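You operate a simulated robot arm through the tools that you are given. There is no shell and no other tool. Be economical: measure what you need, move in short steps, check, and stop when the job is done.

You are at the controls of a simulated robot arm. One attempt, no reset.

TASK
Open the grey drawer, take the silver knurled nut from the long bench and put it in the inside of the grey drawer and shut the drawer again. Open the deep drawer, put the roller from the wooden table in the inside of the deep drawer and shut the drawer again. Open the lower right drawer, fetch the shackle from the wooden table and set it in the inside of the lower right drawer and shut the drawer again. Do these in any order.

The check looks at the end state, three seconds after you hand in, the way a careful person would. Anything else that was tipped, shoved, dropped, spilled or broken makes it a failure.

THE ROBOT
A 6-joint arm with a two-finger parallel gripper on a trunk, on a base that drives. Base frame: it is fixed to the floor where the robot stands at the start and does not move with it; the origin is under the middle of the robot, x ahead of it, y to its left, z up. Lengths are in cm, angles in rad, forces in N, time in s.
With the tool pointing down near the work surface it reaches from about 16 to 66 cm from the robot's upright axis, wherever it stands. Its first joint turns from -2.897 to 2.897 rad. Places, roughly: deep drawer [-270, -60, 30]; grey drawer [70, -10, 70]; inside of the deep drawer [-270, -70, 10]; inside of the grey drawer [80, -10, 70]; inside of the lower right drawer [-370, -40, 40]; lower right drawer [-360, -30, 50]; roller [-75, -125, 75]; shackle [-75, -150, 75]. Payload 4.1 kg.
The TCP is the grasp point between the finger pads, 2.3 cm short of the fingertips. In the tool frame z runs along the fingers and y along their closing line. The gripper opens to 9.4 cm. The fingers are 3.8 cm wide and 1 cm thick; the gripper's body (5.4 by 9.6 cm) begins 3.9 cm behind the TCP.
Orientation is that of the tool frame in the base frame, as a unit quaternion [w, x, y, z]. With the fingers straight down and closing along the base's y, the tool's x points along the base's -x, its y along +y and its z along -z.

THE INTERFACE
- The arm moves only by the tool drive_tool. Its argument "targets" is a list that holds one entry, the list of rows, each a list of 7 numbers: the turn, a rotation vector about the tool's x, y, z in rad, then the shift along the tool's x, y, z in cm, then the opening, from 0 (shut) to 1 (fully open). In form: [[[rx, ry, rz, dx, dy, dz, claw], ...]]. A call has 1 to 20 rows; each row shifts and turns the commanded pose from where the row before left it, along the tool's axes as they then stand. Each row takes 0.2 s and may step no farther than 5 cm and 0.15 rad from the row before; otherwise, or with a gripper value out of range, the whole call is refused. A pose out of reach is approached as far as the arm can. The call stops where the force on the tool passes 40 N (or 10 N more than at its start, if that is more) or the arm is blocked; 0.2 s more then pass. The fingers move at their own pace (about 4.5 cm/s each) and stop on an object; they squeeze with about 45 N. The grip force told is the motor's: it shows also when the fingers shut on nothing. Time passes only in rows, and 0.2 s behind the last, so rows that do not move let the fingers close. The reply holds the time, the measured pose of the TCP, the force on the tool along the base axes, the opening and the grip force, in the units named above and with some noise, with the torque about the TCP (base axes, N m) and any sound that the robot's microphone picked up, and new pictures: "show" is both (left out), scene, wrist or none.
- Cameras (640 x 400 px; columns grow to the right, rows downward): "scene" is now at [1.91, 13.42, 127.21]; the picture's right is [-0.37, -0.93, 0.00], its down [-0.59, 0.23, -0.78] and it looks along [0.72, -0.28, -0.63] (base axes); focal length 286 px, centre (320, 200). "wrist" rides on the gripper at [8.6, 1.6, -7.4] in the tool frame; the picture's right is [-0.18, 0.98, 0.00], its down [-0.58, -0.11, -0.81] and it looks along [-0.79, -0.15, 0.59] (tool axes); focal length 243 px, centre (320, 200). There is no depth. A picture from a camera that has moved, and an enlarged one, comes with that camera's place and axes in the base frame and with its lens.
- slide_trunk(by): slides the trunk up (or, below 0, down) by that many cm; the arm and the scene camera ride with it, the base frame stays. It gives what a move gives, with no picture.
- roll_base(legs): drives the robot by 1 to 6 legs, each [ahead, turn to the left] in cm and rad, along the robot's own axes; the way and the turn of a leg run together, so that a leg with both is an arc; at most 150 cm and 3.142 rad a leg. The arm and the cameras ride along, it lands a little off, and it stops where it bumps. It gives what a move gives, and a new picture of the scene camera.
- aim_head(pan, tilt): turns the head with the scene camera to pan (to the left, within 2.705 rad either way) and tilt (down, from -0.506 to 1.204), counted from straight ahead of the robot. It gives what a move gives, and a new picture of the scene camera.
- zoom(camera, box): a new picture of the part [left, top, right, bottom] of that camera's present view, enlarged. The clock stands still meanwhile.
- hand_in(): hands the job in; it is judged then, once.

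Go step by step. Nothing tells you exact positions but the pictures and the camera data: compare them with the known pose of the tool, close in by small moves and look again before you grip or let go. The budget is 186 turns and 260 pictures, counting those below and the enlarged ones. Unless the task says otherwise, let go and move clear before handing in, and close with one line.

The tools are called after "Request:" by a JSON object that holds its "api" and its "payload". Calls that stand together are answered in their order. drive_tool: Moves the arm, as the interface text tells. Its arguments: {"type":"object","properties":{"targets":{"type":"array"},"show":{"type":"string","enum":["both","scene","wrist","none"]}},"required":["targets"]} The other tools are called the same way: slide_trunk (by) slides the trunk up or down; roll_base (legs) drives the base; aim_head (pan, tilt) turns the head that bears the scene camera; zoom (camera, box) takes an enlarged picture of a part of a camera's view; hand_in () hands the job in.

At the start:

```text
time_s: 0.0
tool_pos: [39.7, -29.66, 106.2]
tcp_rot: [0.0, -0.001, 1.0, 0.001]
ft_force: [0.2, -0.4, 0.5]
moment: [0.0, 0.03, 0.0]
gripper_width: 9.39
finger_force: 0.0
trunk travel left (down, up): [-22.9, 36.1]
robot x, y, heading: [-0.43, 0.12, 0.001]
head pan, tilt: [-0.375, 0.681]
```

scene: 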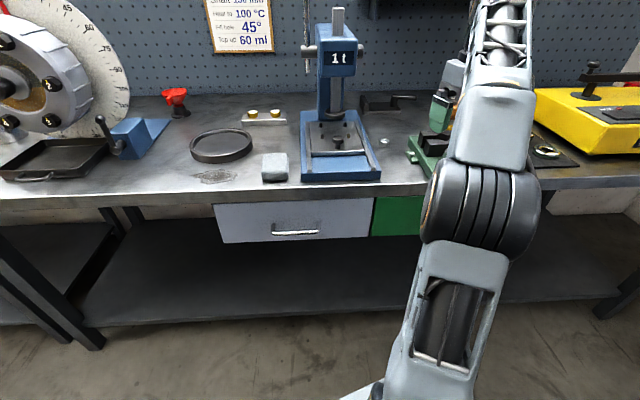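
wrist: 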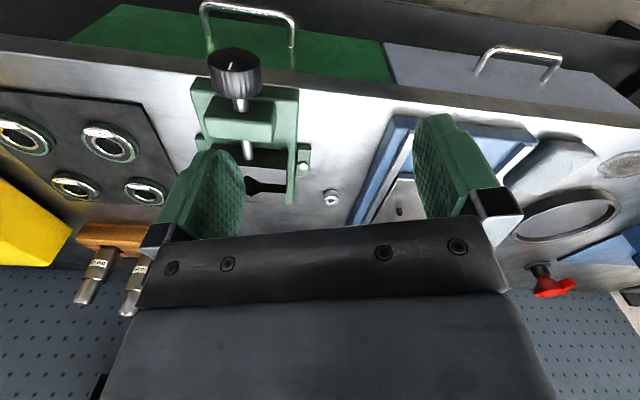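

The grey drawer with its bar handle is below the bench edge in front of me. The small silver thing near the blue press may be the nut, so I zoom to check.

Request:
{"api": "zoom", "payload": {"camera": "scene", "box": [180, 80, 440, 250]}}

Request:
{"api": "zoom", "payload": {"camera": "wrist", "box": [240, 40, 640, 290]}}

```text
2.35 times, centred on (310, 165) of scene
camera zoom: at [1.91, 13.42, 127.21], right [-0.37, -0.93, 0.0], down [-0.59, 0.23, -0.78], along [0.72, -0.28, -0.63], focal length 672 px, centre (344, 282)
```

zoom: 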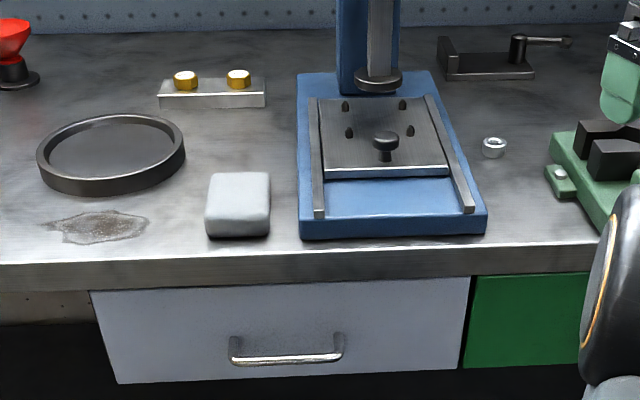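

```text
1.60 times, centred on (440, 165) of wrist
camera zoom: at [31.0, -28.13, 113.65], right [0.18, 0.98, 0.0], down [0.58, -0.11, 0.81], along [0.79, -0.15, -0.59], focal length 388 px, centre (128, 256)
```

zoom: 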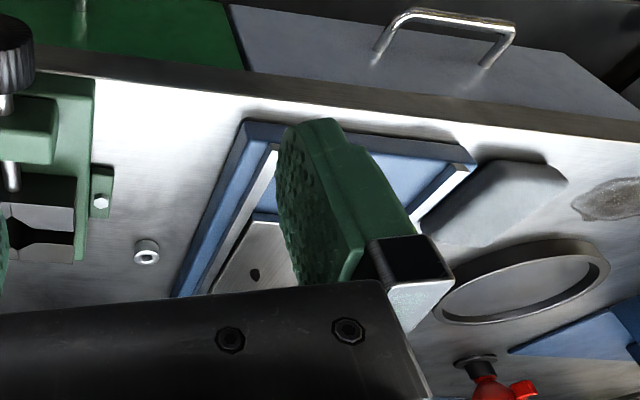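

The silver nut triangulates to about (67, -33, 86) and the grey drawer's handle bar to about (53, 0.3, 72.5), running along y. I bring the arm in front of the drawer and roll the tool so that the fingers close across the bar.

Request:
{"api": "drive_tool", "payload": {"targets": [[[0, 0, 0, 0, 5, 0, 1], [0, 0, 0, 0, 5, 0, 1], [0, 0, 0, 0, 5, 0, 1], [0, 0, 0, 0, 5, 0, 1], [0, 0, 0, 0, 5, 0, 1], [0, 0, 0, 0, 5, 0, 1], [0, 0, 0.1428, 0, 0, 0, 1], [0, 0, 0.1428, 0, 0, 0, 1], [0, 0, 0.1428, 0, 0, 0, 1], [0, 0, 0.1428, 0, 0, 0, 1], [0, 0, 0.1428, 0, 0, 0, 1], [0, 0, 0.1428, 0, 0, 0, 1], [0, 0, 0.1428, 0, 0, 0, 1], [0, 0, 0.1428, 0, 0, 0, 1], [0, 0, 0.1428, 0, 0, 0, 1], [0, 0, 0.1428, 0, 0, 0, 1], [0, 0, 0.1428, 0, 0, 0, 1]]]}}

```text
time_s: 3.6
tool_pos: [39.83, 0.34, 106.25]
tcp_rot: [0.0, 0.708, 0.707, -0.001]
ft_force: [0.3, -0.2, -0.5]
moment: [-0.01, 0.0, 0.05]
gripper_width: 9.4
finger_force: 0.0
trunk travel left (down, up): [-22.9, 36.1]
robot x, y, heading: [-0.23, -0.24, 0.0]
head pan, tilt: [-0.375, 0.681]
camera scene: at [1.91, 13.43, 127.21], right [-0.37, -0.93, 0.0], down [-0.59, 0.23, -0.78], along [0.72, -0.28, -0.63], focal length 286 px, centre (320, 200)
camera wrist: at [41.29, 8.89, 113.69], right [0.98, -0.19, 0.0], down [-0.11, -0.58, 0.81], along [-0.15, -0.79, -0.59], focal length 243 px, centre (320, 200)
```

scene: 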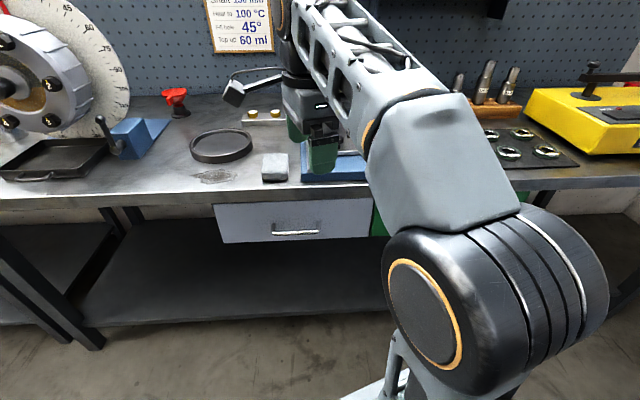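
wrist: 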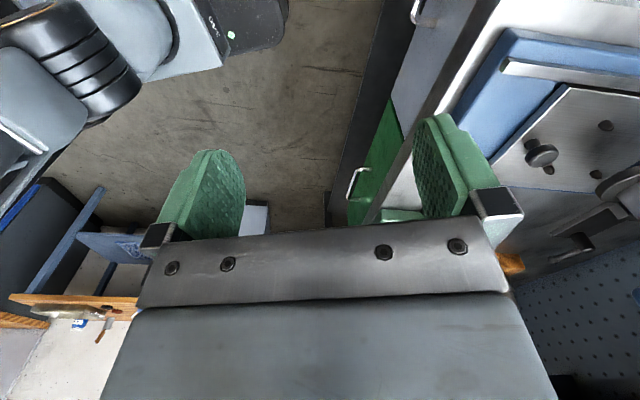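

The roll went well. Now I pitch the tool to point forward and 30° down, and lower it in front of the handle.

Request:
{"api": "drive_tool", "payload": {"targets": [[[-0.1496, 0, 0, 0, 0, 0, 0.45], [-0.1496, 0, 0, 0, 0, 0, 0.45], [-0.1496, 0, 0, 0, 0, 0, 0.45], [-0.1496, 0, 0, 0, 0, 0, 0.45], [-0.1496, 0, 0, 0, 0, 0, 0.45], [-0.1496, 0, 0, 0, 0, 0, 0.45], [-0.1496, 0, 0, 0, 0, 0, 0.45], [0, 0, 0, 0, -3.2, 1.86, 0.45], [0, 0, 0, 0, -3.2, 1.86, 0.45], [0, 0, 0, 0, -3.2, 1.86, 0.45], [0, 0, 0, 0, -3.2, 1.86, 0.45], [0, 0, 0, 0, -3.2, 1.86, 0.45], [0, 0, 0, 0, -3.2, 1.86, 0.45], [0, 0, 0, 0, -3.2, 1.86, 0.45]]]}}

```text
time_s: 6.6
tool_pos: [43.47, 0.47, 84.04]
tcp_rot: [0.353, 0.612, 0.613, 0.353]
ft_force: [0.5, -0.1, 0.5]
moment: [0.02, 0.03, -0.01]
gripper_width: 4.22
finger_force: 0.0
out of reach, approached as far as the arm can: row 12, 13, 14
trunk travel left (down, up): [-22.9, 36.1]
robot x, y, heading: [-0.28, -0.01, 0.003]
head pan, tilt: [-0.375, 0.681]
camera scene: at [1.88, 13.43, 127.3], right [-0.37, -0.93, 0.0], down [-0.59, 0.23, -0.78], along [0.72, -0.28, -0.63], focal length 286 px, centre (320, 200)
camera wrist: at [37.68, 9.01, 89.14], right [0.49, -0.18, 0.85], down [-0.75, -0.58, 0.31], along [0.44, -0.79, -0.42], focal length 243 px, centre (320, 200)
```

scene: 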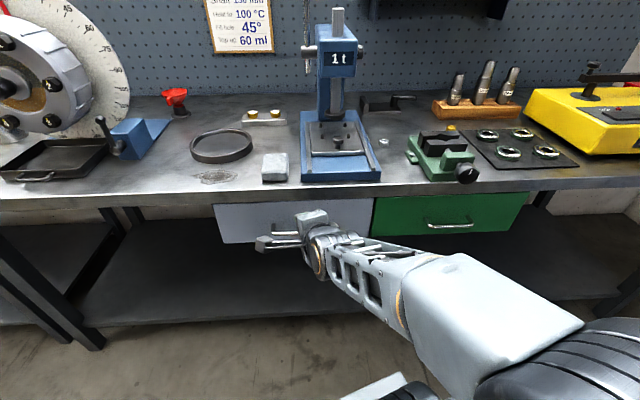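
wrist: 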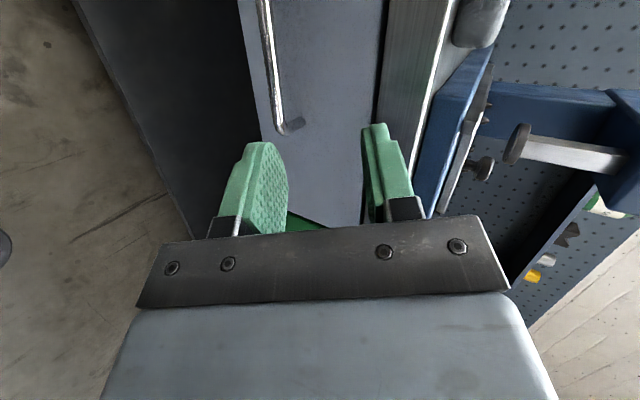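

The arm can't get lower at this trunk height, so I slide the trunk down.

Request:
{"api": "slide_trunk", "payload": {"by": -12}}

Request:
{"api": "drive_tool", "payload": {"targets": [[[0, 0, 0, 0, 0, 0, 0.45]]]}}

```text
time_s: 8.1
tool_pos: [43.53, 0.39, 72.13]
tcp_rot: [0.353, 0.613, 0.612, 0.353]
ft_force: [0.2, 0.2, 0.0]
moment: [-0.04, 0.01, 0.03]
gripper_width: 4.22
finger_force: 0.1
trunk travel left (down, up): [-10.9, 48.1]
robot x, y, heading: [0.1, -0.16, 0.0]
head pan, tilt: [-0.375, 0.681]
```

```text
time_s: 8.5
tool_pos: [43.53, 0.34, 72.02]
tcp_rot: [0.353, 0.613, 0.612, 0.353]
ft_force: [-0.6, 0.2, 0.1]
moment: [-0.02, -0.03, 0.03]
gripper_width: 4.23
finger_force: 0.2
trunk travel left (down, up): [-10.9, 48.1]
robot x, y, heading: [-0.4, 0.06, 0.002]
head pan, tilt: [-0.375, 0.681]
camera scene: at [1.91, 13.43, 115.22], right [-0.37, -0.93, 0.0], down [-0.59, 0.23, -0.78], along [0.72, -0.28, -0.63], focal length 286 px, centre (320, 200)
camera wrist: at [37.73, 8.97, 77.06], right [0.49, -0.18, 0.85], down [-0.75, -0.58, 0.31], along [0.44, -0.79, -0.42], focal length 243 px, centre (320, 200)
```

scene: 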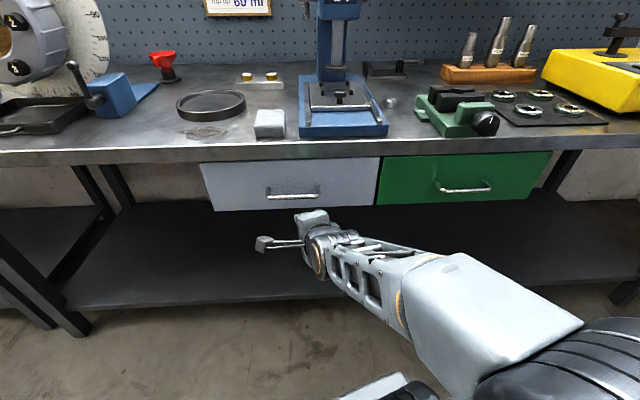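
wrist: 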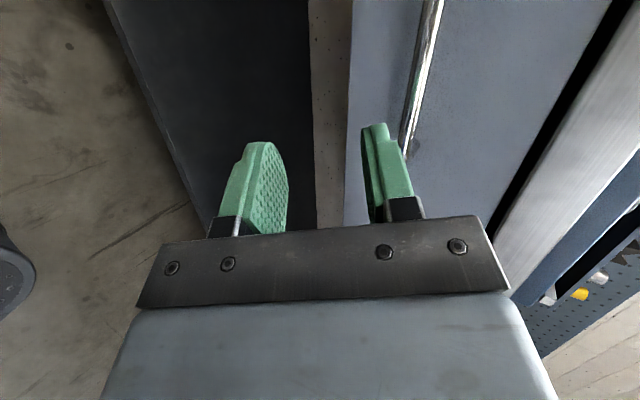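

Trunk is lower and the tool is near the handle's height. I zoom to pin down the bar's height before approaching.

Request:
{"api": "zoom", "payload": {"camera": "scene", "box": [190, 120, 400, 250]}}

```text
3.05 times, centred on (295, 185) of scene
camera zoom: at [1.91, 13.43, 115.22], right [-0.37, -0.93, 0.0], down [-0.59, 0.23, -0.78], along [0.72, -0.28, -0.63], focal length 870 px, centre (396, 246)
```

zoom: 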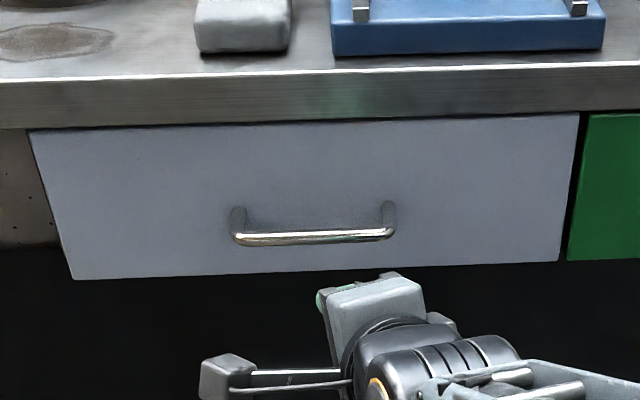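

The pictures show the bench is turned about -0.32 rad relative to the robot (its edge and the bar are slanted in the base frame). I turn the base by that angle so that I face the drawer squarely and can pull straight back.

Request:
{"api": "roll_base", "payload": {"legs": [[0, -0.32]]}}

Request:
{"api": "aim_head", "payload": {"pan": 0.1, "tilt": 0.681}}

```text
time_s: 9.9
tool_pos: [41.25, -13.42, 71.9]
tcp_rot: [0.405, 0.703, 0.508, 0.291]
ft_force: [-0.9, 0.2, -0.3]
moment: [-0.01, 0.01, -0.01]
gripper_width: 4.26
finger_force: 0.1
trunk travel left (down, up): [-10.9, 48.1]
robot x, y, heading: [0.22, 0.17, -0.322]
head pan, tilt: [-0.375, 0.681]
camera scene: at [6.08, 12.11, 115.21], right [-0.64, -0.77, 0.0], down [-0.48, 0.4, -0.78], along [0.6, -0.5, -0.63], focal length 286 px, centre (320, 200)
```

scene: 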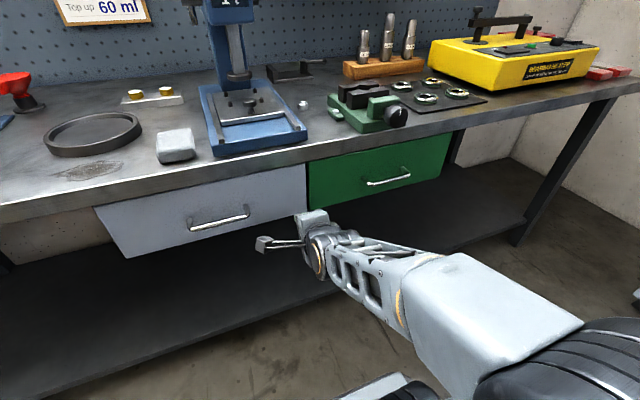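

```text
time_s: 10.8
tool_pos: [41.4, -13.44, 71.94]
tcp_rot: [0.406, 0.702, 0.507, 0.293]
ft_force: [0.0, 0.1, -0.9]
moment: [-0.03, 0.05, 0.01]
gripper_width: 4.2
finger_force: 0.0
trunk travel left (down, up): [-10.9, 48.1]
robot x, y, heading: [0.39, 0.15, -0.322]
head pan, tilt: [0.099, 0.681]
camera scene: at [7.87, 15.71, 115.22], right [-0.22, -0.98, 0.0], down [-0.61, 0.14, -0.78], along [0.76, -0.17, -0.63], focal length 286 px, centre (320, 200)
```

scene: 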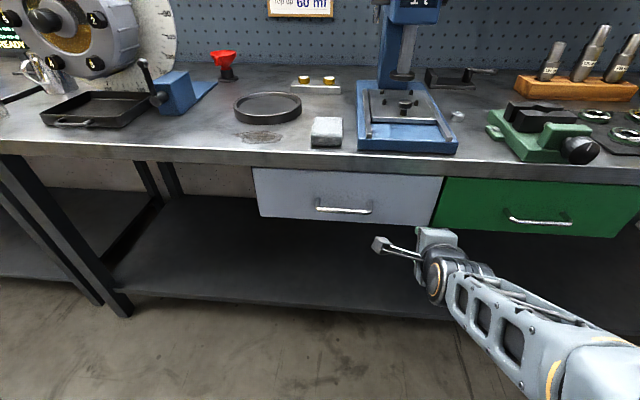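

Now I shift the tool sideways to a pre-grasp point in front of the bar.

Request:
{"api": "drive_tool", "payload": {"targets": [[[0, 0, 0, 4.13, 1.22, -0.44, 0.45], [0, 0, 0, 4.13, 1.22, -0.44, 0.45], [0, 0, 0, 4.13, 1.22, -0.44, 0.45], [0, 0, 0, 4.13, 1.22, -0.44, 0.45]]]}}

```text
time_s: 11.8
tool_pos: [47.43, 2.12, 77.07]
tcp_rot: [0.405, 0.703, 0.507, 0.292]
ft_force: [-1.2, 0.1, 0.4]
moment: [0.0, -0.01, 0.01]
gripper_width: 4.22
finger_force: 0.0
trunk travel left (down, up): [-10.9, 48.1]
robot x, y, heading: [0.01, 0.06, -0.321]
head pan, tilt: [0.099, 0.681]
camera scene: at [7.86, 15.7, 115.22], right [-0.22, -0.98, 0.0], down [-0.61, 0.14, -0.78], along [0.76, -0.17, -0.63], focal length 286 px, centre (320, 200)
camera wrist: at [44.77, 12.01, 82.14], right [0.41, -0.33, 0.85], down [-0.9, -0.31, 0.31], along [0.16, -0.89, -0.42], focal length 243 px, centre (320, 200)
```

scene: 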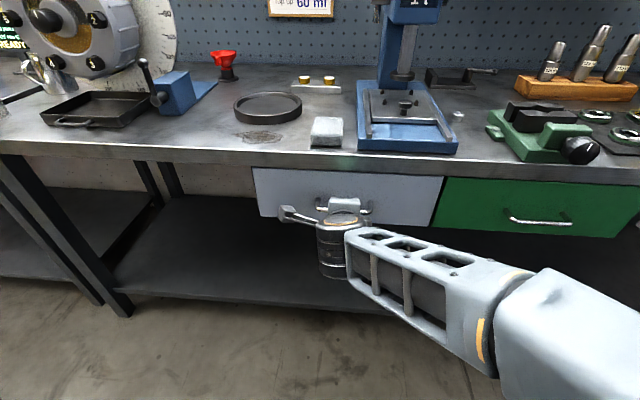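
wrist: 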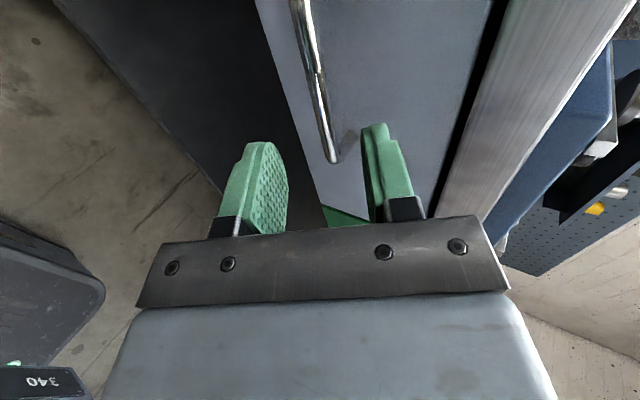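

The bar lies centred between the fingers; I advance along the tool and then close.

Request:
{"api": "drive_tool", "payload": {"targets": [[[0, 0, 0, 0, -0.1, 2.3, 0.45], [0, 0, 0, 0, -0.1, 2.3, 0.45], [0, 0, 0, 0, -0.1, 2.2, 0.45]]]}}

```text
time_s: 12.6
tool_pos: [52.99, 0.19, 73.31]
tcp_rot: [0.405, 0.702, 0.507, 0.292]
ft_force: [-0.1, 0.9, -1.0]
moment: [0.01, -0.02, 0.0]
gripper_width: 4.25
finger_force: 0.1
trunk travel left (down, up): [-10.9, 48.1]
robot x, y, heading: [-0.05, -0.09, -0.319]
head pan, tilt: [0.099, 0.681]
camera scene: at [7.85, 15.72, 115.22], right [-0.22, -0.98, 0.0], down [-0.61, 0.14, -0.78], along [0.76, -0.17, -0.63], focal length 286 px, centre (320, 200)
camera wrist: at [50.25, 10.11, 78.5], right [0.41, -0.33, 0.85], down [-0.9, -0.31, 0.31], along [0.16, -0.89, -0.42], focal length 243 px, centre (320, 200)
```

scene: 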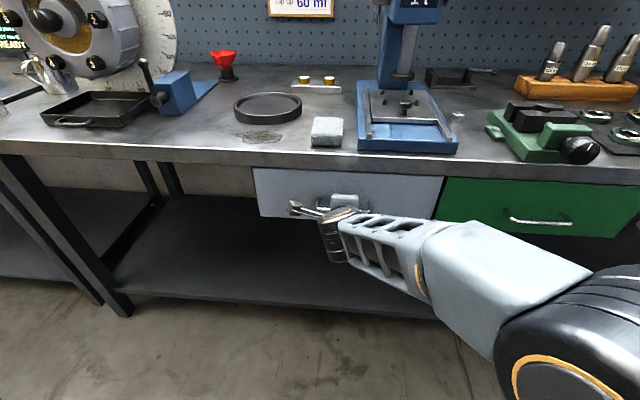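
wrist: 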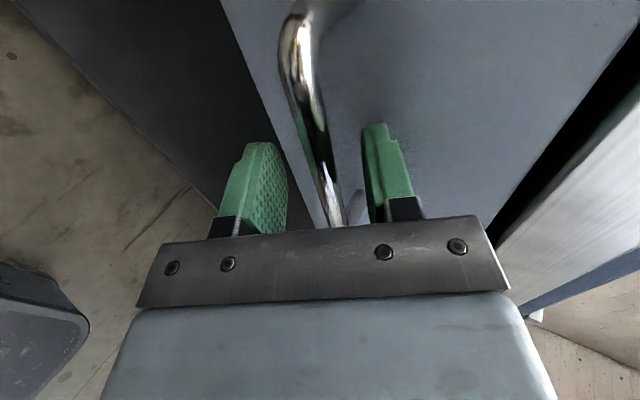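

The bar is between the fingers; I close.

Request:
{"api": "drive_tool", "payload": {"targets": [[[0, 0, 0, 0, 0, 0, 0], [0, 0, 0, 0, 0, 0, 0], [0, 0, 0, 0, 0, 0, 0], [0, 0, 0, 0, 0, 0, 0]]], "show": "wrist"}}

```text
time_s: 13.6
tool_pos: [52.97, 0.17, 73.69]
tcp_rot: [0.407, 0.701, 0.507, 0.293]
ft_force: [4.9, -2.7, 22.4]
moment: [-1.68, 0.34, 0.73]
gripper_width: 1.19
finger_force: 45.3
trunk travel left (down, up): [-10.9, 48.1]
robot x, y, heading: [0.03, 0.2, -0.325]
head pan, tilt: [0.099, 0.681]
camera wrist: at [50.22, 10.13, 78.71], right [0.41, -0.33, 0.85], down [-0.9, -0.31, 0.31], along [0.17, -0.89, -0.42], focal length 243 px, centre (320, 200)
```

wrist: 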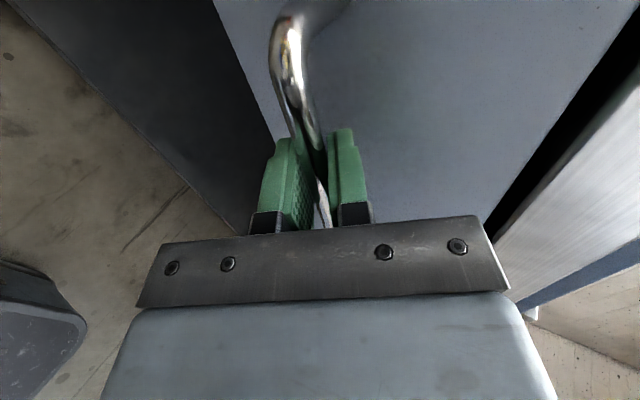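

Gripped (1.2 cm bar). I relieve the vertical strain slightly and begin pulling with the arm to check it gives.

Request:
{"api": "drive_tool", "payload": {"targets": [[[0, 0, 0, 0, 0.5, -0.2, 0], [0, 0, 0, 0, -0.5, -0.87, 0], [0, 0, 0, 0, -0.75, -1.3, 0], [0, 0, 0, 0, -0.75, -1.3, 0], [0, 0, 0, 0, -0.75, -1.3, 0]]], "show": "scene"}}

```text
time_s: 14.8
tool_pos: [47.72, 1.86, 73.69]
tcp_rot: [0.404, 0.704, 0.507, 0.289]
ft_force: [-3.4, -5.6, -16.0]
moment: [-1.01, 0.41, 1.53]
gripper_width: 1.18
finger_force: 44.6
trunk travel left (down, up): [-10.9, 48.1]
robot x, y, heading: [0.29, 0.21, -0.323]
head pan, tilt: [0.099, 0.681]
camera scene: at [7.95, 15.7, 115.18], right [-0.22, -0.98, 0.0], down [-0.61, 0.14, -0.78], along [0.76, -0.17, -0.63], focal length 286 px, centre (320, 200)
```

scene: 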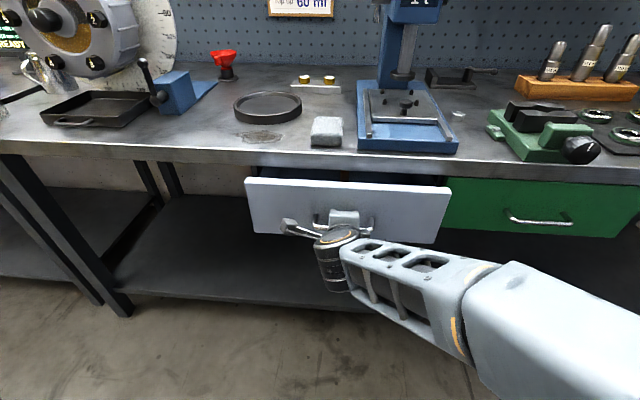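

The drawer slides. I pull the rest by backing the base straight.

Request:
{"api": "roll_base", "payload": {"legs": [[-13, 0]]}}

```text
time_s: 16.1
tool_pos: [35.33, 5.84, 73.72]
tcp_rot: [0.405, 0.704, 0.507, 0.289]
ft_force: [-4.3, -14.7, -25.7]
moment: [-1.58, 0.55, 0.37]
gripper_width: 1.16
finger_force: 45.3
trunk travel left (down, up): [-10.9, 48.1]
robot x, y, heading: [-12.54, 4.2, -0.325]
head pan, tilt: [0.099, 0.681]
camera scene: at [-4.31, 19.74, 115.21], right [-0.22, -0.98, 0.0], down [-0.61, 0.14, -0.78], along [0.76, -0.17, -0.63], focal length 286 px, centre (320, 200)
```

scene: 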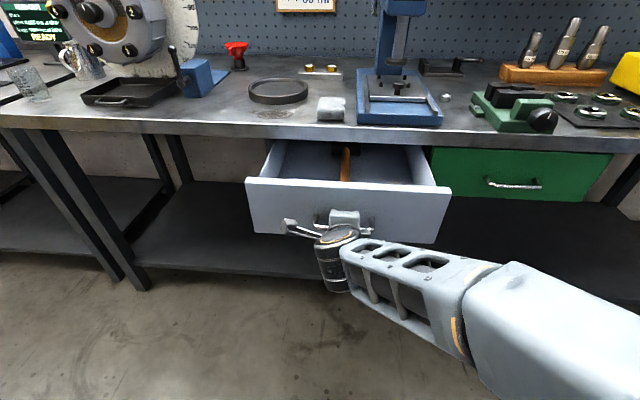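

The drawer is about 18 cm open. I release the bar, back the tool off and look down at my own base to know its footprint.

Request:
{"api": "drive_tool", "payload": {"targets": [[[0, 0, 0, 0, 0, 0, 0.3], [0, 0, 0, 0, 0, 0, 0.4], [0, 0, 0, 0, 0, -1, 0.45], [0, 0, 0, 0, 0, -3, 0.45], [0, 0, 0, 0, 0, -4, 0.45], [0, 0, 0, 0, 4, -2, 0.45], [0, 0, 0, 0, 4, 0, 0.45], [0, 0, 0, 0, 4, 0, 0.45], [0, 0, 0, 0, 4, 0, 0.45]]], "show": "wrist"}}

Request:
{"api": "aim_head", "payload": {"pan": 0.1, "tilt": 1.2}}

```text
time_s: 18.1
tool_pos: [34.97, 6.19, 92.76]
tcp_rot: [0.404, 0.704, 0.508, 0.289]
ft_force: [-0.4, -0.7, 0.6]
moment: [0.04, 0.01, -0.02]
gripper_width: 4.26
finger_force: 0.0
trunk travel left (down, up): [-10.9, 48.1]
robot x, y, heading: [-12.33, 4.2, -0.319]
head pan, tilt: [0.099, 0.681]
camera wrist: at [32.22, 16.02, 97.76], right [0.41, -0.33, 0.85], down [-0.9, -0.31, 0.32], along [0.16, -0.89, -0.42], focal length 243 px, centre (320, 200)
```

wrist: 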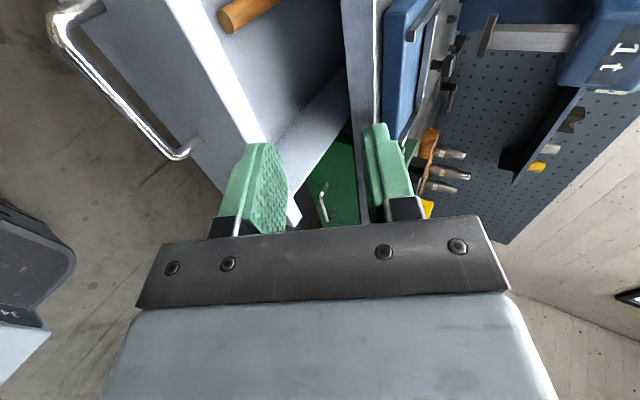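

```text
time_s: 19.1
tool_pos: [34.78, 6.12, 92.69]
tcp_rot: [0.405, 0.704, 0.507, 0.289]
ft_force: [0.1, 0.2, -0.3]
moment: [-0.02, 0.02, -0.01]
gripper_width: 4.23
finger_force: 0.0
trunk travel left (down, up): [-10.9, 48.1]
robot x, y, heading: [-12.45, 3.75, -0.324]
head pan, tilt: [0.099, 1.201]
camera scene: at [-7.33, 20.47, 111.46], right [-0.22, -0.98, 0.0], down [-0.91, 0.21, -0.36], along [0.35, -0.08, -0.93], focal length 286 px, centre (320, 200)
```

scene: 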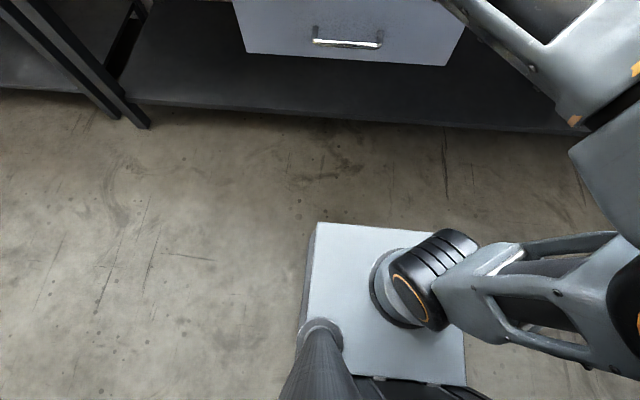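

The robot's platform is roughly ±18 cm around its axis, so I can drive to the right of the opened drawer. First I point the tool down again and fold the arm in, high and central.

Request:
{"api": "drive_tool", "payload": {"targets": [[[0.1496, 0, 0, 0, 0, 0, 0.7], [0.1496, 0, 0, 0, 0, 0, 0.7], [0.1496, 0, 0, 0, 0, 0, 0.7], [0.1496, 0, 0, 0, 0, 0, 0.7], [0.1496, 0, 0, 0, 0, 0, 0.7], [0.1496, 0, 0, 0, 0, 0, 0.7], [0.1496, 0, 0, 0, 0, 0, 0.7], [0, 0, 0, -3.4, -2.4, -2.4, 0.7], [0, 0, 0, -3.4, -2.4, -2.4, 0.7], [0, 0, 0, -3.4, -2.4, -2.4, 0.7], [0, 0, 0, -3.4, -2.4, -2.4, 0.7], [0, 0, 0, -3.4, -2.4, -2.4, 0.7]]], "show": "none"}}

Request:
{"api": "aim_head", "payload": {"pan": 0.1, "tilt": 0.8}}

```text
time_s: 21.7
tool_pos: [15.86, 1.91, 101.58]
tcp_rot: [0.135, 0.813, 0.566, -0.022]
ft_force: [1.0, 0.7, -0.6]
moment: [-0.03, 0.05, -0.02]
gripper_width: 6.6
finger_force: 0.1
out of reach, approached as far as the arm can: row 4, 5, 6, 7, 11, 12
trunk travel left (down, up): [-10.9, 48.1]
robot x, y, heading: [-11.95, 3.97, -0.321]
head pan, tilt: [0.099, 1.201]
```

```text
time_s: 22.5
tool_pos: [15.79, 1.87, 101.72]
tcp_rot: [0.136, 0.813, 0.566, -0.022]
ft_force: [0.1, 0.8, 0.9]
moment: [0.06, 0.0, -0.01]
gripper_width: 6.55
finger_force: 0.0
trunk travel left (down, up): [-10.9, 48.1]
robot x, y, heading: [-12.26, 3.93, -0.322]
head pan, tilt: [0.099, 0.799]
camera scene: at [-4.92, 19.93, 114.22], right [-0.22, -0.98, 0.0], down [-0.7, 0.16, -0.7], along [0.68, -0.15, -0.72], focal length 286 px, centre (320, 200)
```

scene: 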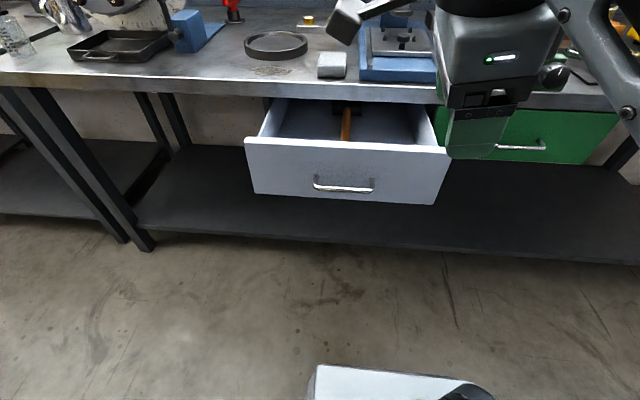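

The arm is folded in. I drive diagonally to the right and forward, then square up again.

Request:
{"api": "roll_base", "payload": {"legs": [[0, -0.7], [34, 0], [0, 0.7]]}}

```text
time_s: 28.5
tool_pos: [33.47, -26.75, 101.64]
tcp_rot: [0.137, 0.813, 0.566, -0.022]
ft_force: [-0.6, -0.5, 0.2]
moment: [0.02, -0.02, 0.0]
gripper_width: 6.58
finger_force: 0.1
trunk travel left (down, up): [-10.9, 48.1]
robot x, y, heading: [5.56, -24.48, -0.327]
head pan, tilt: [0.099, 0.799]
camera scene: at [12.8, -8.82, 114.23], right [-0.22, -0.98, 0.0], down [-0.7, 0.16, -0.7], along [0.68, -0.15, -0.72], focal length 286 px, centre (320, 200)
```

scene: 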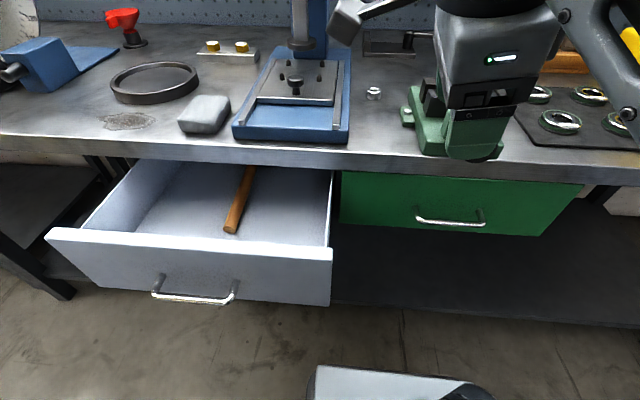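

The nut is confirmed at about (67.5, -32.7, 86). I raise the trunk and straighten the tool to vertical.

Request:
{"api": "slide_trunk", "payload": {"by": 12}}

Request:
{"api": "drive_tool", "payload": {"targets": [[[0, 0, 0, 0, 4, 0, 0.7], [0, 0, 0, 0, 4, 0, 0.7], [0.099, 0.0985, -0.0135, 0, 0, 0, 0.7], [0.099, 0.0985, -0.0135, 0, 0, 0, 0.7]]]}}

```text
time_s: 30.0
tool_pos: [33.45, -26.89, 113.66]
tcp_rot: [0.136, 0.813, 0.565, -0.023]
ft_force: [0.4, 1.3, -0.1]
moment: [0.0, 0.03, -0.02]
gripper_width: 6.56
finger_force: 0.1
trunk travel left (down, up): [-22.9, 36.1]
robot x, y, heading: [5.51, -24.45, -0.321]
head pan, tilt: [0.099, 0.799]
```

```text
time_s: 31.0
tool_pos: [41.01, -29.42, 115.17]
tcp_rot: [0.137, 0.813, 0.566, -0.022]
ft_force: [-1.2, 0.1, -0.1]
moment: [0.03, 0.0, 0.01]
gripper_width: 6.59
finger_force: 0.1
out of reach, approached as far as the arm can: row 3, 4
trunk travel left (down, up): [-22.9, 36.1]
robot x, y, heading: [5.1, -24.55, -0.326]
head pan, tilt: [0.099, 0.799]
camera scene: at [12.8, -8.82, 126.23], right [-0.22, -0.98, 0.0], down [-0.7, 0.16, -0.7], along [0.68, -0.15, -0.72], focal length 286 px, centre (320, 200)
camera wrist: at [44.57, -20.25, 120.89], right [0.84, -0.49, 0.23], down [-0.4, -0.3, 0.87], along [-0.35, -0.82, -0.45], focal length 243 px, centre (320, 200)
```

scene: 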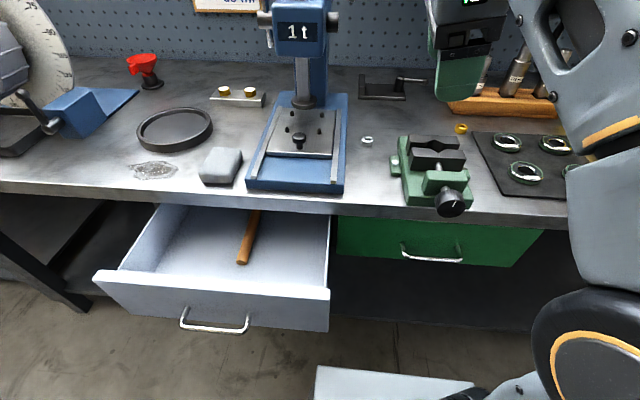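
wrist: 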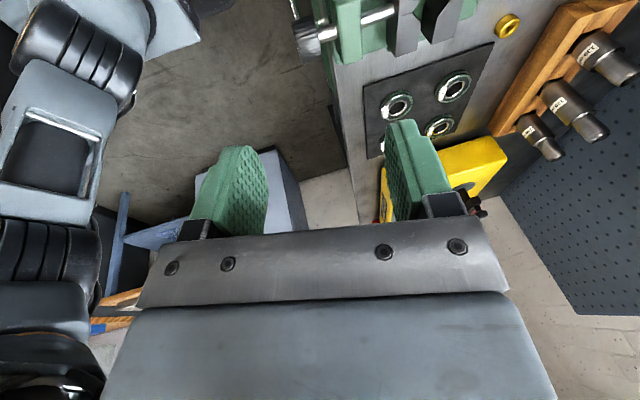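

Still out of reach there, so I move outward and down first and straighten afterwards.

Request:
{"api": "drive_tool", "payload": {"targets": [[[0, 0, 0, 0, 4, 3, 0.7], [0, 0, 0, 0, 4, 3, 0.7], [0, 0, 0, 0, 4, 3, 0.7], [0.099, 0.0985, -0.0135, 0, 0, 0, 0.7], [0.099, 0.0985, -0.0135, 0, 0, 0, 0.7]]], "show": "wrist"}}

```text
time_s: 32.2
tool_pos: [54.51, -33.78, 110.22]
tcp_rot: [0.118, 0.812, 0.569, -0.055]
ft_force: [-0.2, 0.4, -0.3]
moment: [0.0, 0.04, 0.03]
gripper_width: 6.56
finger_force: 0.2
out of reach, approached as far as the arm can: row 1, 2, 3, 4, 5
trunk travel left (down, up): [-22.9, 36.1]
robot x, y, heading: [5.83, -24.78, -0.323]
head pan, tilt: [0.099, 0.799]
camera wrist: at [58.58, -24.49, 115.55], right [0.86, -0.49, 0.17], down [-0.34, -0.29, 0.9], along [-0.39, -0.82, -0.41], focal length 243 px, centre (320, 200)
```

wrist: 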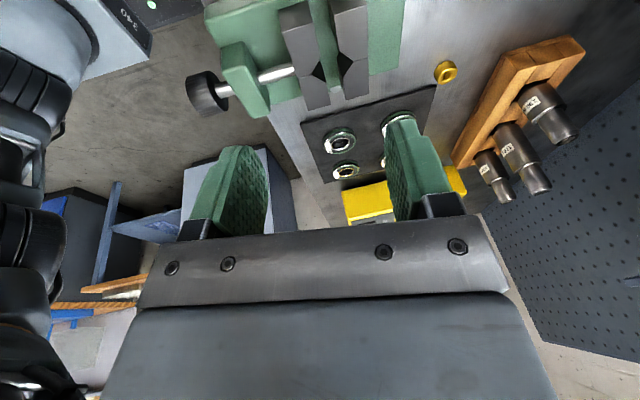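

A wrist joint seems to be at its limit with this roll. I unroll somewhat about the tool axis and see whether the tool straightens.

Request:
{"api": "drive_tool", "payload": {"targets": [[[0, 0, -0.14, 0, 0, 0, 0.7], [0, 0, -0.14, 0, 0, 0, 0.7], [0, 0, -0.14, 0, 0, 0, 0.7], [0, 0, -0.14, 0, 0, 0, 0.7]]], "show": "none"}}

```text
time_s: 33.2
tool_pos: [54.28, -33.7, 110.42]
tcp_rot: [0.098, 0.622, 0.772, -0.085]
ft_force: [0.0, -0.4, -0.1]
moment: [-0.01, 0.02, 0.01]
gripper_width: 6.58
finger_force: 0.0
trunk travel left (down, up): [-22.9, 36.1]
robot x, y, heading: [5.1, -24.73, -0.323]
head pan, tilt: [0.099, 0.799]
```

Request:
{"api": "drive_tool", "payload": {"targets": [[[0, 0.1285, 0, 0, 0, 0, 0.7], [0, 0.1285, 0, 0, 0, 0, 0.7]]]}}

```text
time_s: 33.8
tool_pos: [54.38, -33.66, 110.22]
tcp_rot: [0.099, 0.623, 0.771, -0.085]
ft_force: [-0.2, -0.1, 0.4]
moment: [0.01, 0.0, 0.02]
gripper_width: 6.58
finger_force: 0.1
out of reach, approached as far as the arm can: row 1, 2
trunk travel left (down, up): [-22.9, 36.1]
robot x, y, heading: [5.33, -24.35, -0.326]
head pan, tilt: [0.099, 0.799]
camera scene: at [12.8, -8.82, 126.23], right [-0.22, -0.98, 0.0], down [-0.7, 0.16, -0.7], along [0.68, -0.15, -0.72], focal length 286 px, centre (320, 200)
camera wrist: at [53.69, -23.38, 115.15], right [1.0, 0.03, 0.04], down [-0.03, -0.37, 0.93], along [0.04, -0.93, -0.36], focal length 243 px, centre (320, 200)
```

scene: 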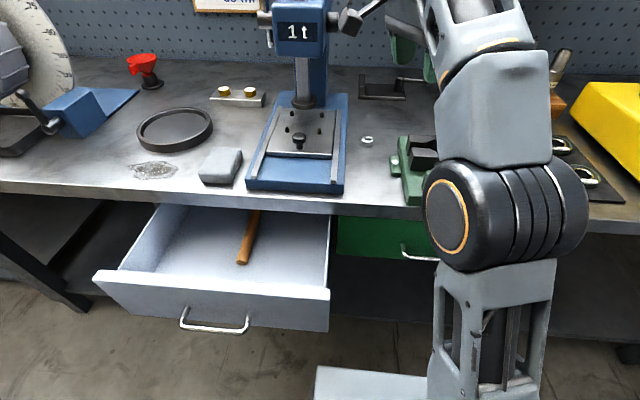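
wrist: 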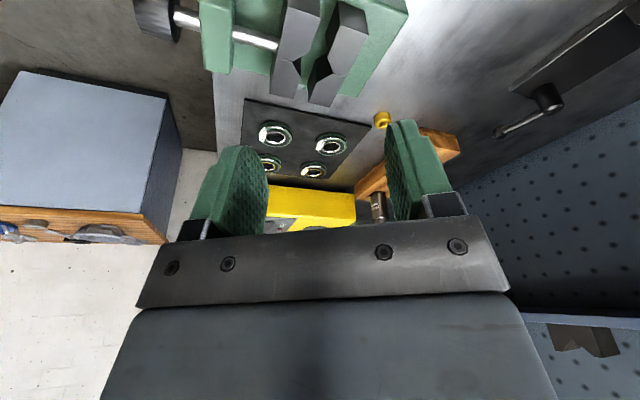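

The arm seems stuck in a flipped wrist branch. I back the base off 20 cm for room, then retrace the roll and pitch to unflip the wrist.

Request:
{"api": "roll_base", "payload": {"legs": [[-20, 0]]}}

Request:
{"api": "drive_tool", "payload": {"targets": [[[0, 0, 0.14, 0, 0, 0, 0.7], [0, 0, 0.14, 0, 0, 0, 0.7], [0, 0, 0.14, 0, 0, 0, 0.7], [0, 0, 0.14, 0, 0, 0, 0.7], [0, 0, 0, 3.3, -1.5, 1.5, 0.7], [0, 0, 0, 3.3, -1.5, 1.5, 0.7], [0, 0, 0, 3.3, -1.5, 1.5, 0.7]]]}}

```text
time_s: 35.4
tool_pos: [35.39, -27.29, 110.25]
tcp_rot: [0.099, 0.622, 0.772, -0.085]
ft_force: [0.4, 0.2, 0.0]
moment: [-0.01, 0.01, -0.04]
gripper_width: 6.6
finger_force: 0.0
trunk travel left (down, up): [-22.9, 36.1]
robot x, y, heading: [-13.9, -18.47, -0.322]
head pan, tilt: [0.099, 0.799]
camera scene: at [-6.21, -2.48, 126.23], right [-0.22, -0.98, 0.0], down [-0.7, 0.16, -0.7], along [0.68, -0.15, -0.72], focal length 286 px, centre (320, 200)
```

scene: 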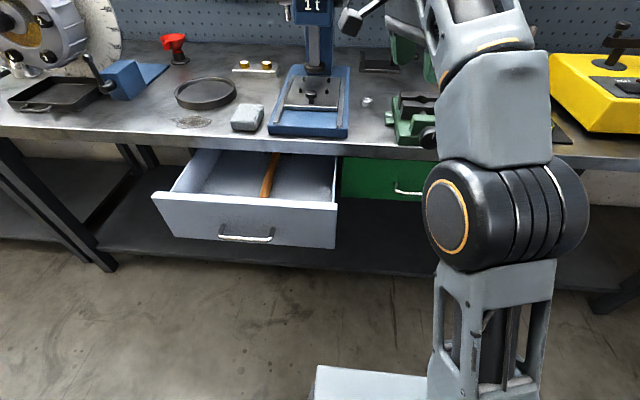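

```text
time_s: 37.0
tool_pos: [34.81, -18.06, 103.27]
tcp_rot: [0.124, 0.811, 0.569, -0.058]
ft_force: [0.7, 0.1, -0.8]
moment: [0.01, -0.01, -0.02]
gripper_width: 6.58
finger_force: 0.0
trunk travel left (down, up): [-22.9, 36.1]
robot x, y, heading: [-13.8, -18.48, -0.321]
head pan, tilt: [0.099, 0.799]
camera scene: at [-6.22, -2.49, 126.23], right [-0.22, -0.98, 0.0], down [-0.7, 0.16, -0.7], along [0.68, -0.15, -0.72], focal length 286 px, centre (320, 200)
camera wrist: at [38.83, -8.77, 108.58], right [0.86, -0.48, 0.18], down [-0.34, -0.28, 0.9], along [-0.39, -0.83, -0.4], focal length 243 px, centre (320, 200)
```

scene: 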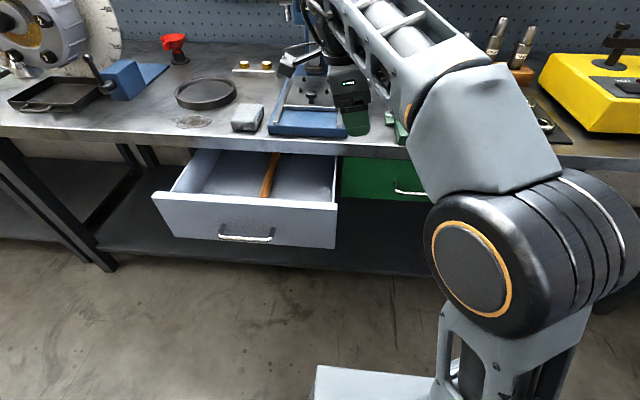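
wrist: 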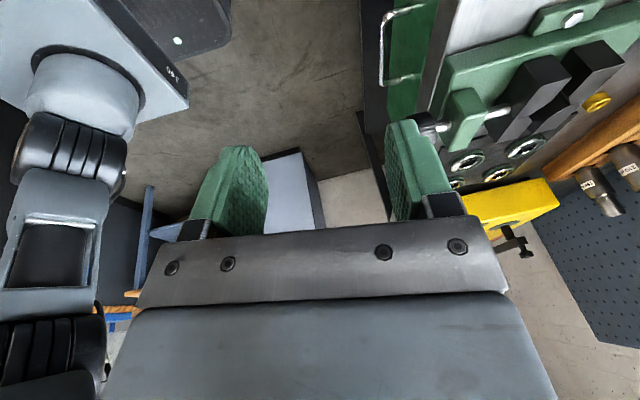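

Request:
{"api": "drive_tool", "payload": {"targets": [[[-0.1496, 0, 0, 0, 0, 0, 0.7], [-0.1496, 0, 0, 0, 0, 0, 0.7], [-0.1496, 0, 0, 0, 0, 0, 0.7], [-0.1496, 0, 0, 0, 0, 0, 0.7], [-0.1496, 0, 0, 0, 0, 0, 0.7], [-0.1496, 0, 0, 0, 0, 0, 0.7]]], "show": "scene"}}

```text
time_s: 38.4
tool_pos: [34.89, -17.92, 103.03]
tcp_rot: [0.46, 0.679, 0.537, 0.199]
ft_force: [-0.2, 0.4, 0.9]
moment: [-0.02, 0.01, -0.01]
gripper_width: 6.59
finger_force: 0.1
trunk travel left (down, up): [-22.9, 36.1]
robot x, y, heading: [-13.85, -18.32, -0.318]
head pan, tilt: [0.099, 0.799]
camera scene: at [-6.21, -2.47, 126.23], right [-0.22, -0.98, 0.0], down [-0.7, 0.16, -0.7], along [0.68, -0.15, -0.72], focal length 286 px, centre (320, 200)
```

scene: 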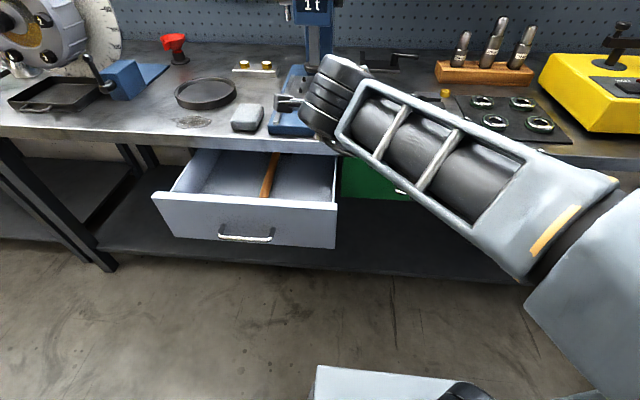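

Request:
{"api": "drive_tool", "payload": {"targets": [[[-0.028, 0.105, -0.0624, 0, 0, 0, 0.7], [-0.028, 0.105, -0.0624, 0, 0, 0, 0.7], [-0.028, 0.105, -0.0624, 0, 0, 0, 0.7], [-0.028, 0.105, -0.0624, 0, 0, 0, 0.7]]], "show": "scene"}}

```text
time_s: 39.4
tool_pos: [34.67, -16.41, 102.67]
tcp_rot: [0.399, 0.526, 0.687, 0.305]
ft_force: [0.3, -0.4, -0.4]
moment: [0.03, 0.03, -0.02]
gripper_width: 6.59
finger_force: 0.1
out of reach, approached as far as the arm can: row 4
trunk travel left (down, up): [-22.9, 36.1]
robot x, y, heading: [-13.57, -18.17, -0.322]
head pan, tilt: [0.099, 0.799]
camera scene: at [-6.22, -2.48, 126.23], right [-0.22, -0.98, 0.0], down [-0.7, 0.16, -0.7], along [0.68, -0.15, -0.72], focal length 286 px, centre (320, 200)
```

scene: 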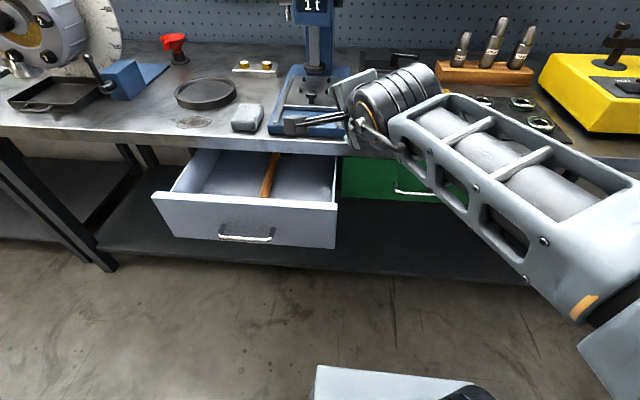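

The wrist still sits on the wrong side of its singular point. I swing the tool right, pitch it to horizontal, and will then come back to centre above the forearm line.

Request:
{"api": "drive_tool", "payload": {"targets": [[[0.028, -0.105, 0.0624, 0, 0, 0, 0.7], [0.028, -0.105, 0.0624, 0, 0, 0, 0.7], [0.028, -0.105, 0.0624, 0, 0, 0, 0.7], [0.028, -0.105, 0.0624, 0, 0, 0, 0.7], [-0.133, -0.0356, 0, 0, 0, 0, 0.7], [-0.133, -0.0356, 0, 0, 0, 0, 0.7], [-0.133, -0.0356, 0, 0, 0, 0, 0.7], [-0.133, -0.0356, 0, 0, 0, 0, 0.7]]], "show": "scene"}}

```text
time_s: 41.2
tool_pos: [34.62, -16.43, 102.77]
tcp_rot: [0.658, 0.547, 0.432, 0.285]
ft_force: [-0.1, -0.7, 0.1]
moment: [0.0, 0.01, 0.01]
gripper_width: 6.57
finger_force: 0.0
trunk travel left (down, up): [-22.9, 36.1]
robot x, y, heading: [-13.35, -18.44, -0.323]
head pan, tilt: [0.099, 0.799]
camera scene: at [-6.23, -2.47, 126.23], right [-0.22, -0.98, 0.0], down [-0.7, 0.16, -0.7], along [0.68, -0.15, -0.72], focal length 286 px, centre (320, 200)
```

scene: 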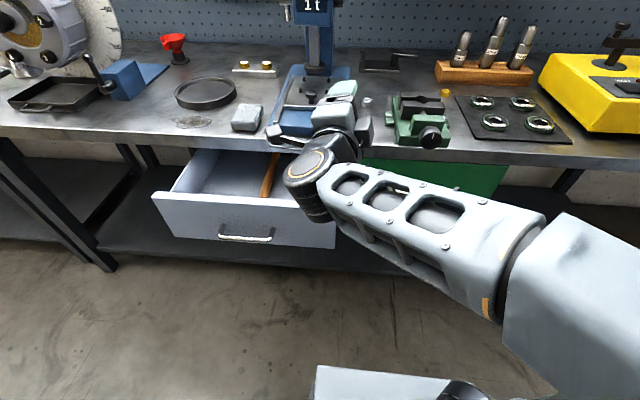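

Request:
{"api": "drive_tool", "payload": {"targets": [[[-0.032, 0.1207, 0.0035, 0, 0, 0, 0.7], [-0.032, 0.1207, 0.0035, 0, 0, 0, 0.7], [-0.032, 0.1207, 0.0035, 0, 0, 0, 0.7], [-0.032, 0.1207, 0.0035, 0, 0, 0, 0.7]]], "show": "scene"}}

```text
time_s: 42.2
tool_pos: [34.58, -16.42, 102.63]
tcp_rot: [0.566, 0.424, 0.555, 0.438]
ft_force: [0.3, -0.5, 0.0]
moment: [0.0, 0.0, -0.02]
gripper_width: 6.58
finger_force: 0.1
trunk travel left (down, up): [-22.9, 36.1]
robot x, y, heading: [-13.66, -18.11, -0.321]
head pan, tilt: [0.099, 0.799]
camera scene: at [-6.22, -2.47, 126.23], right [-0.22, -0.98, 0.0], down [-0.7, 0.16, -0.7], along [0.68, -0.15, -0.72], focal length 286 px, centre (320, 200)
```

scene: 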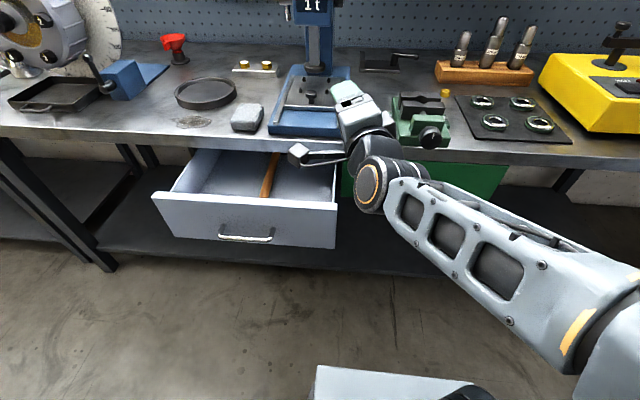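

Now, centred in the arm's plane, I pitch straight down.

Request:
{"api": "drive_tool", "payload": {"targets": [[[0.14, 0.0371, 0, 0, 0, 0, 0.7], [0.14, 0.0371, 0, 0, 0, 0, 0.7], [0.14, 0.0371, 0, 0, 0, 0, 0.7], [0.14, 0.0371, 0, 0, 0, 0, 0.7], [0.14, 0.0371, 0, 0, 0, 0, 0.7], [0.14, 0.0371, 0, 0, 0, 0, 0.7], [0.14, 0.0371, 0, 0, 0, 0, 0.7], [0.14, 0.0371, 0, 0, 0, 0, 0.7], [0.14, 0.0371, 0, 0, 0, 0, 0.7], [0.14, 0.0371, 0, 0, 0, 0, 0.7], [0.12, 0.032, 0, 0, 0, 0, 0.7]]], "show": "scene"}}

```text
time_s: 44.6
tool_pos: [30.48, -5.0, 99.67]
tcp_rot: [0.146, 0.631, 0.762, -0.015]
ft_force: [-0.1, 0.0, 0.4]
moment: [-0.02, -0.02, -0.04]
gripper_width: 6.57
finger_force: 0.0
out of reach, approached as far as the arm can: row 3, 6, 7, 8, 9, 10, 11
trunk travel left (down, up): [-22.9, 36.1]
robot x, y, heading: [-13.67, -18.27, -0.314]
head pan, tilt: [0.099, 0.799]
camera scene: at [-6.21, -2.43, 126.22], right [-0.22, -0.98, 0.0], down [-0.7, 0.16, -0.7], along [0.68, -0.15, -0.72], focal length 286 px, centre (320, 200)
```

scene: 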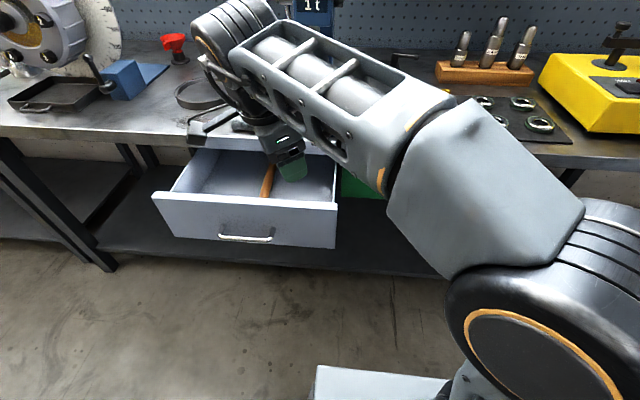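

The straightening is still blocked. I unroll the tool fully toward its starting roll, where I know the pose was free, and test again.

Request:
{"api": "drive_tool", "payload": {"targets": [[[0, 0, -0.149, 0, 0, 0, 0.7], [0, 0, -0.149, 0, 0, 0, 0.7], [0, 0, -0.149, 0, 0, 0, 0.7], [0, 0, -0.149, 0, 0, 0, 0.7], [0, 0, -0.149, 0, 0, 0, 0.7], [0, 0, -0.149, 0, 0, 0, 0.7], [0, 0, -0.149, 0, 0, 0, 0.7], [0, 0, -0.149, 0, 0, 0, 0.7], [0, 0, -0.149, 0, 0, 0, 0.7]]], "show": "scene"}}

```text
time_s: 46.6
tool_pos: [30.61, -5.05, 99.62]
tcp_rot: [0.105, 0.02, 0.989, -0.103]
ft_force: [-0.1, 0.1, -0.8]
moment: [0.02, -0.04, -0.02]
gripper_width: 6.56
finger_force: 0.1
trunk travel left (down, up): [-22.9, 36.1]
robot x, y, heading: [-13.47, -18.22, -0.323]
head pan, tilt: [0.099, 0.799]
camera scene: at [-6.22, -2.47, 126.23], right [-0.22, -0.98, 0.0], down [-0.7, 0.16, -0.7], along [0.68, -0.15, -0.72], focal length 286 px, centre (320, 200)
```

scene: 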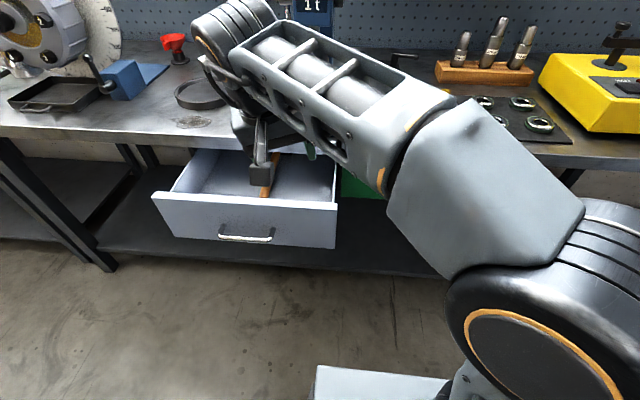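

Request:
{"api": "drive_tool", "payload": {"targets": [[[-0.1, 0.106, 0, 0, 0, 0, 0.7], [-0.1, 0.106, 0, 0, 0, 0, 0.7]]], "show": "wrist"}}

```text
time_s: 47.2
tool_pos: [30.56, -5.05, 99.62]
tcp_rot: [0.106, 0.021, 0.989, -0.102]
ft_force: [0.2, 0.5, -0.4]
moment: [-0.01, 0.0, 0.02]
gripper_width: 6.57
finger_force: 0.0
out of reach, approached as far as the arm can: row 1, 2
trunk travel left (down, up): [-22.9, 36.1]
robot x, y, heading: [-13.11, -18.15, -0.324]
head pan, tilt: [0.099, 0.799]
camera wrist: at [20.59, -1.84, 104.53], right [0.24, 0.96, -0.15], down [0.4, 0.05, 0.92], along [0.89, -0.28, -0.37], focal length 243 px, centre (320, 200)
```

wrist: 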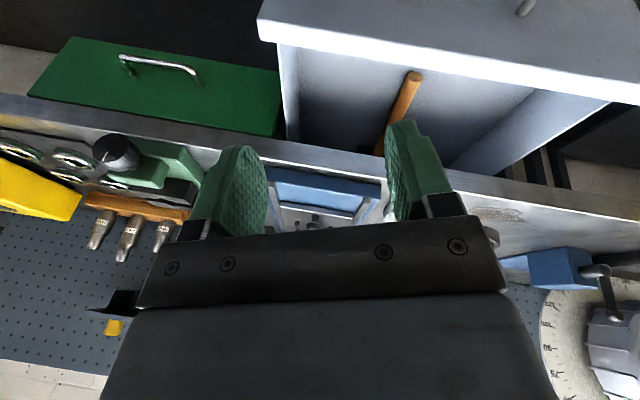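

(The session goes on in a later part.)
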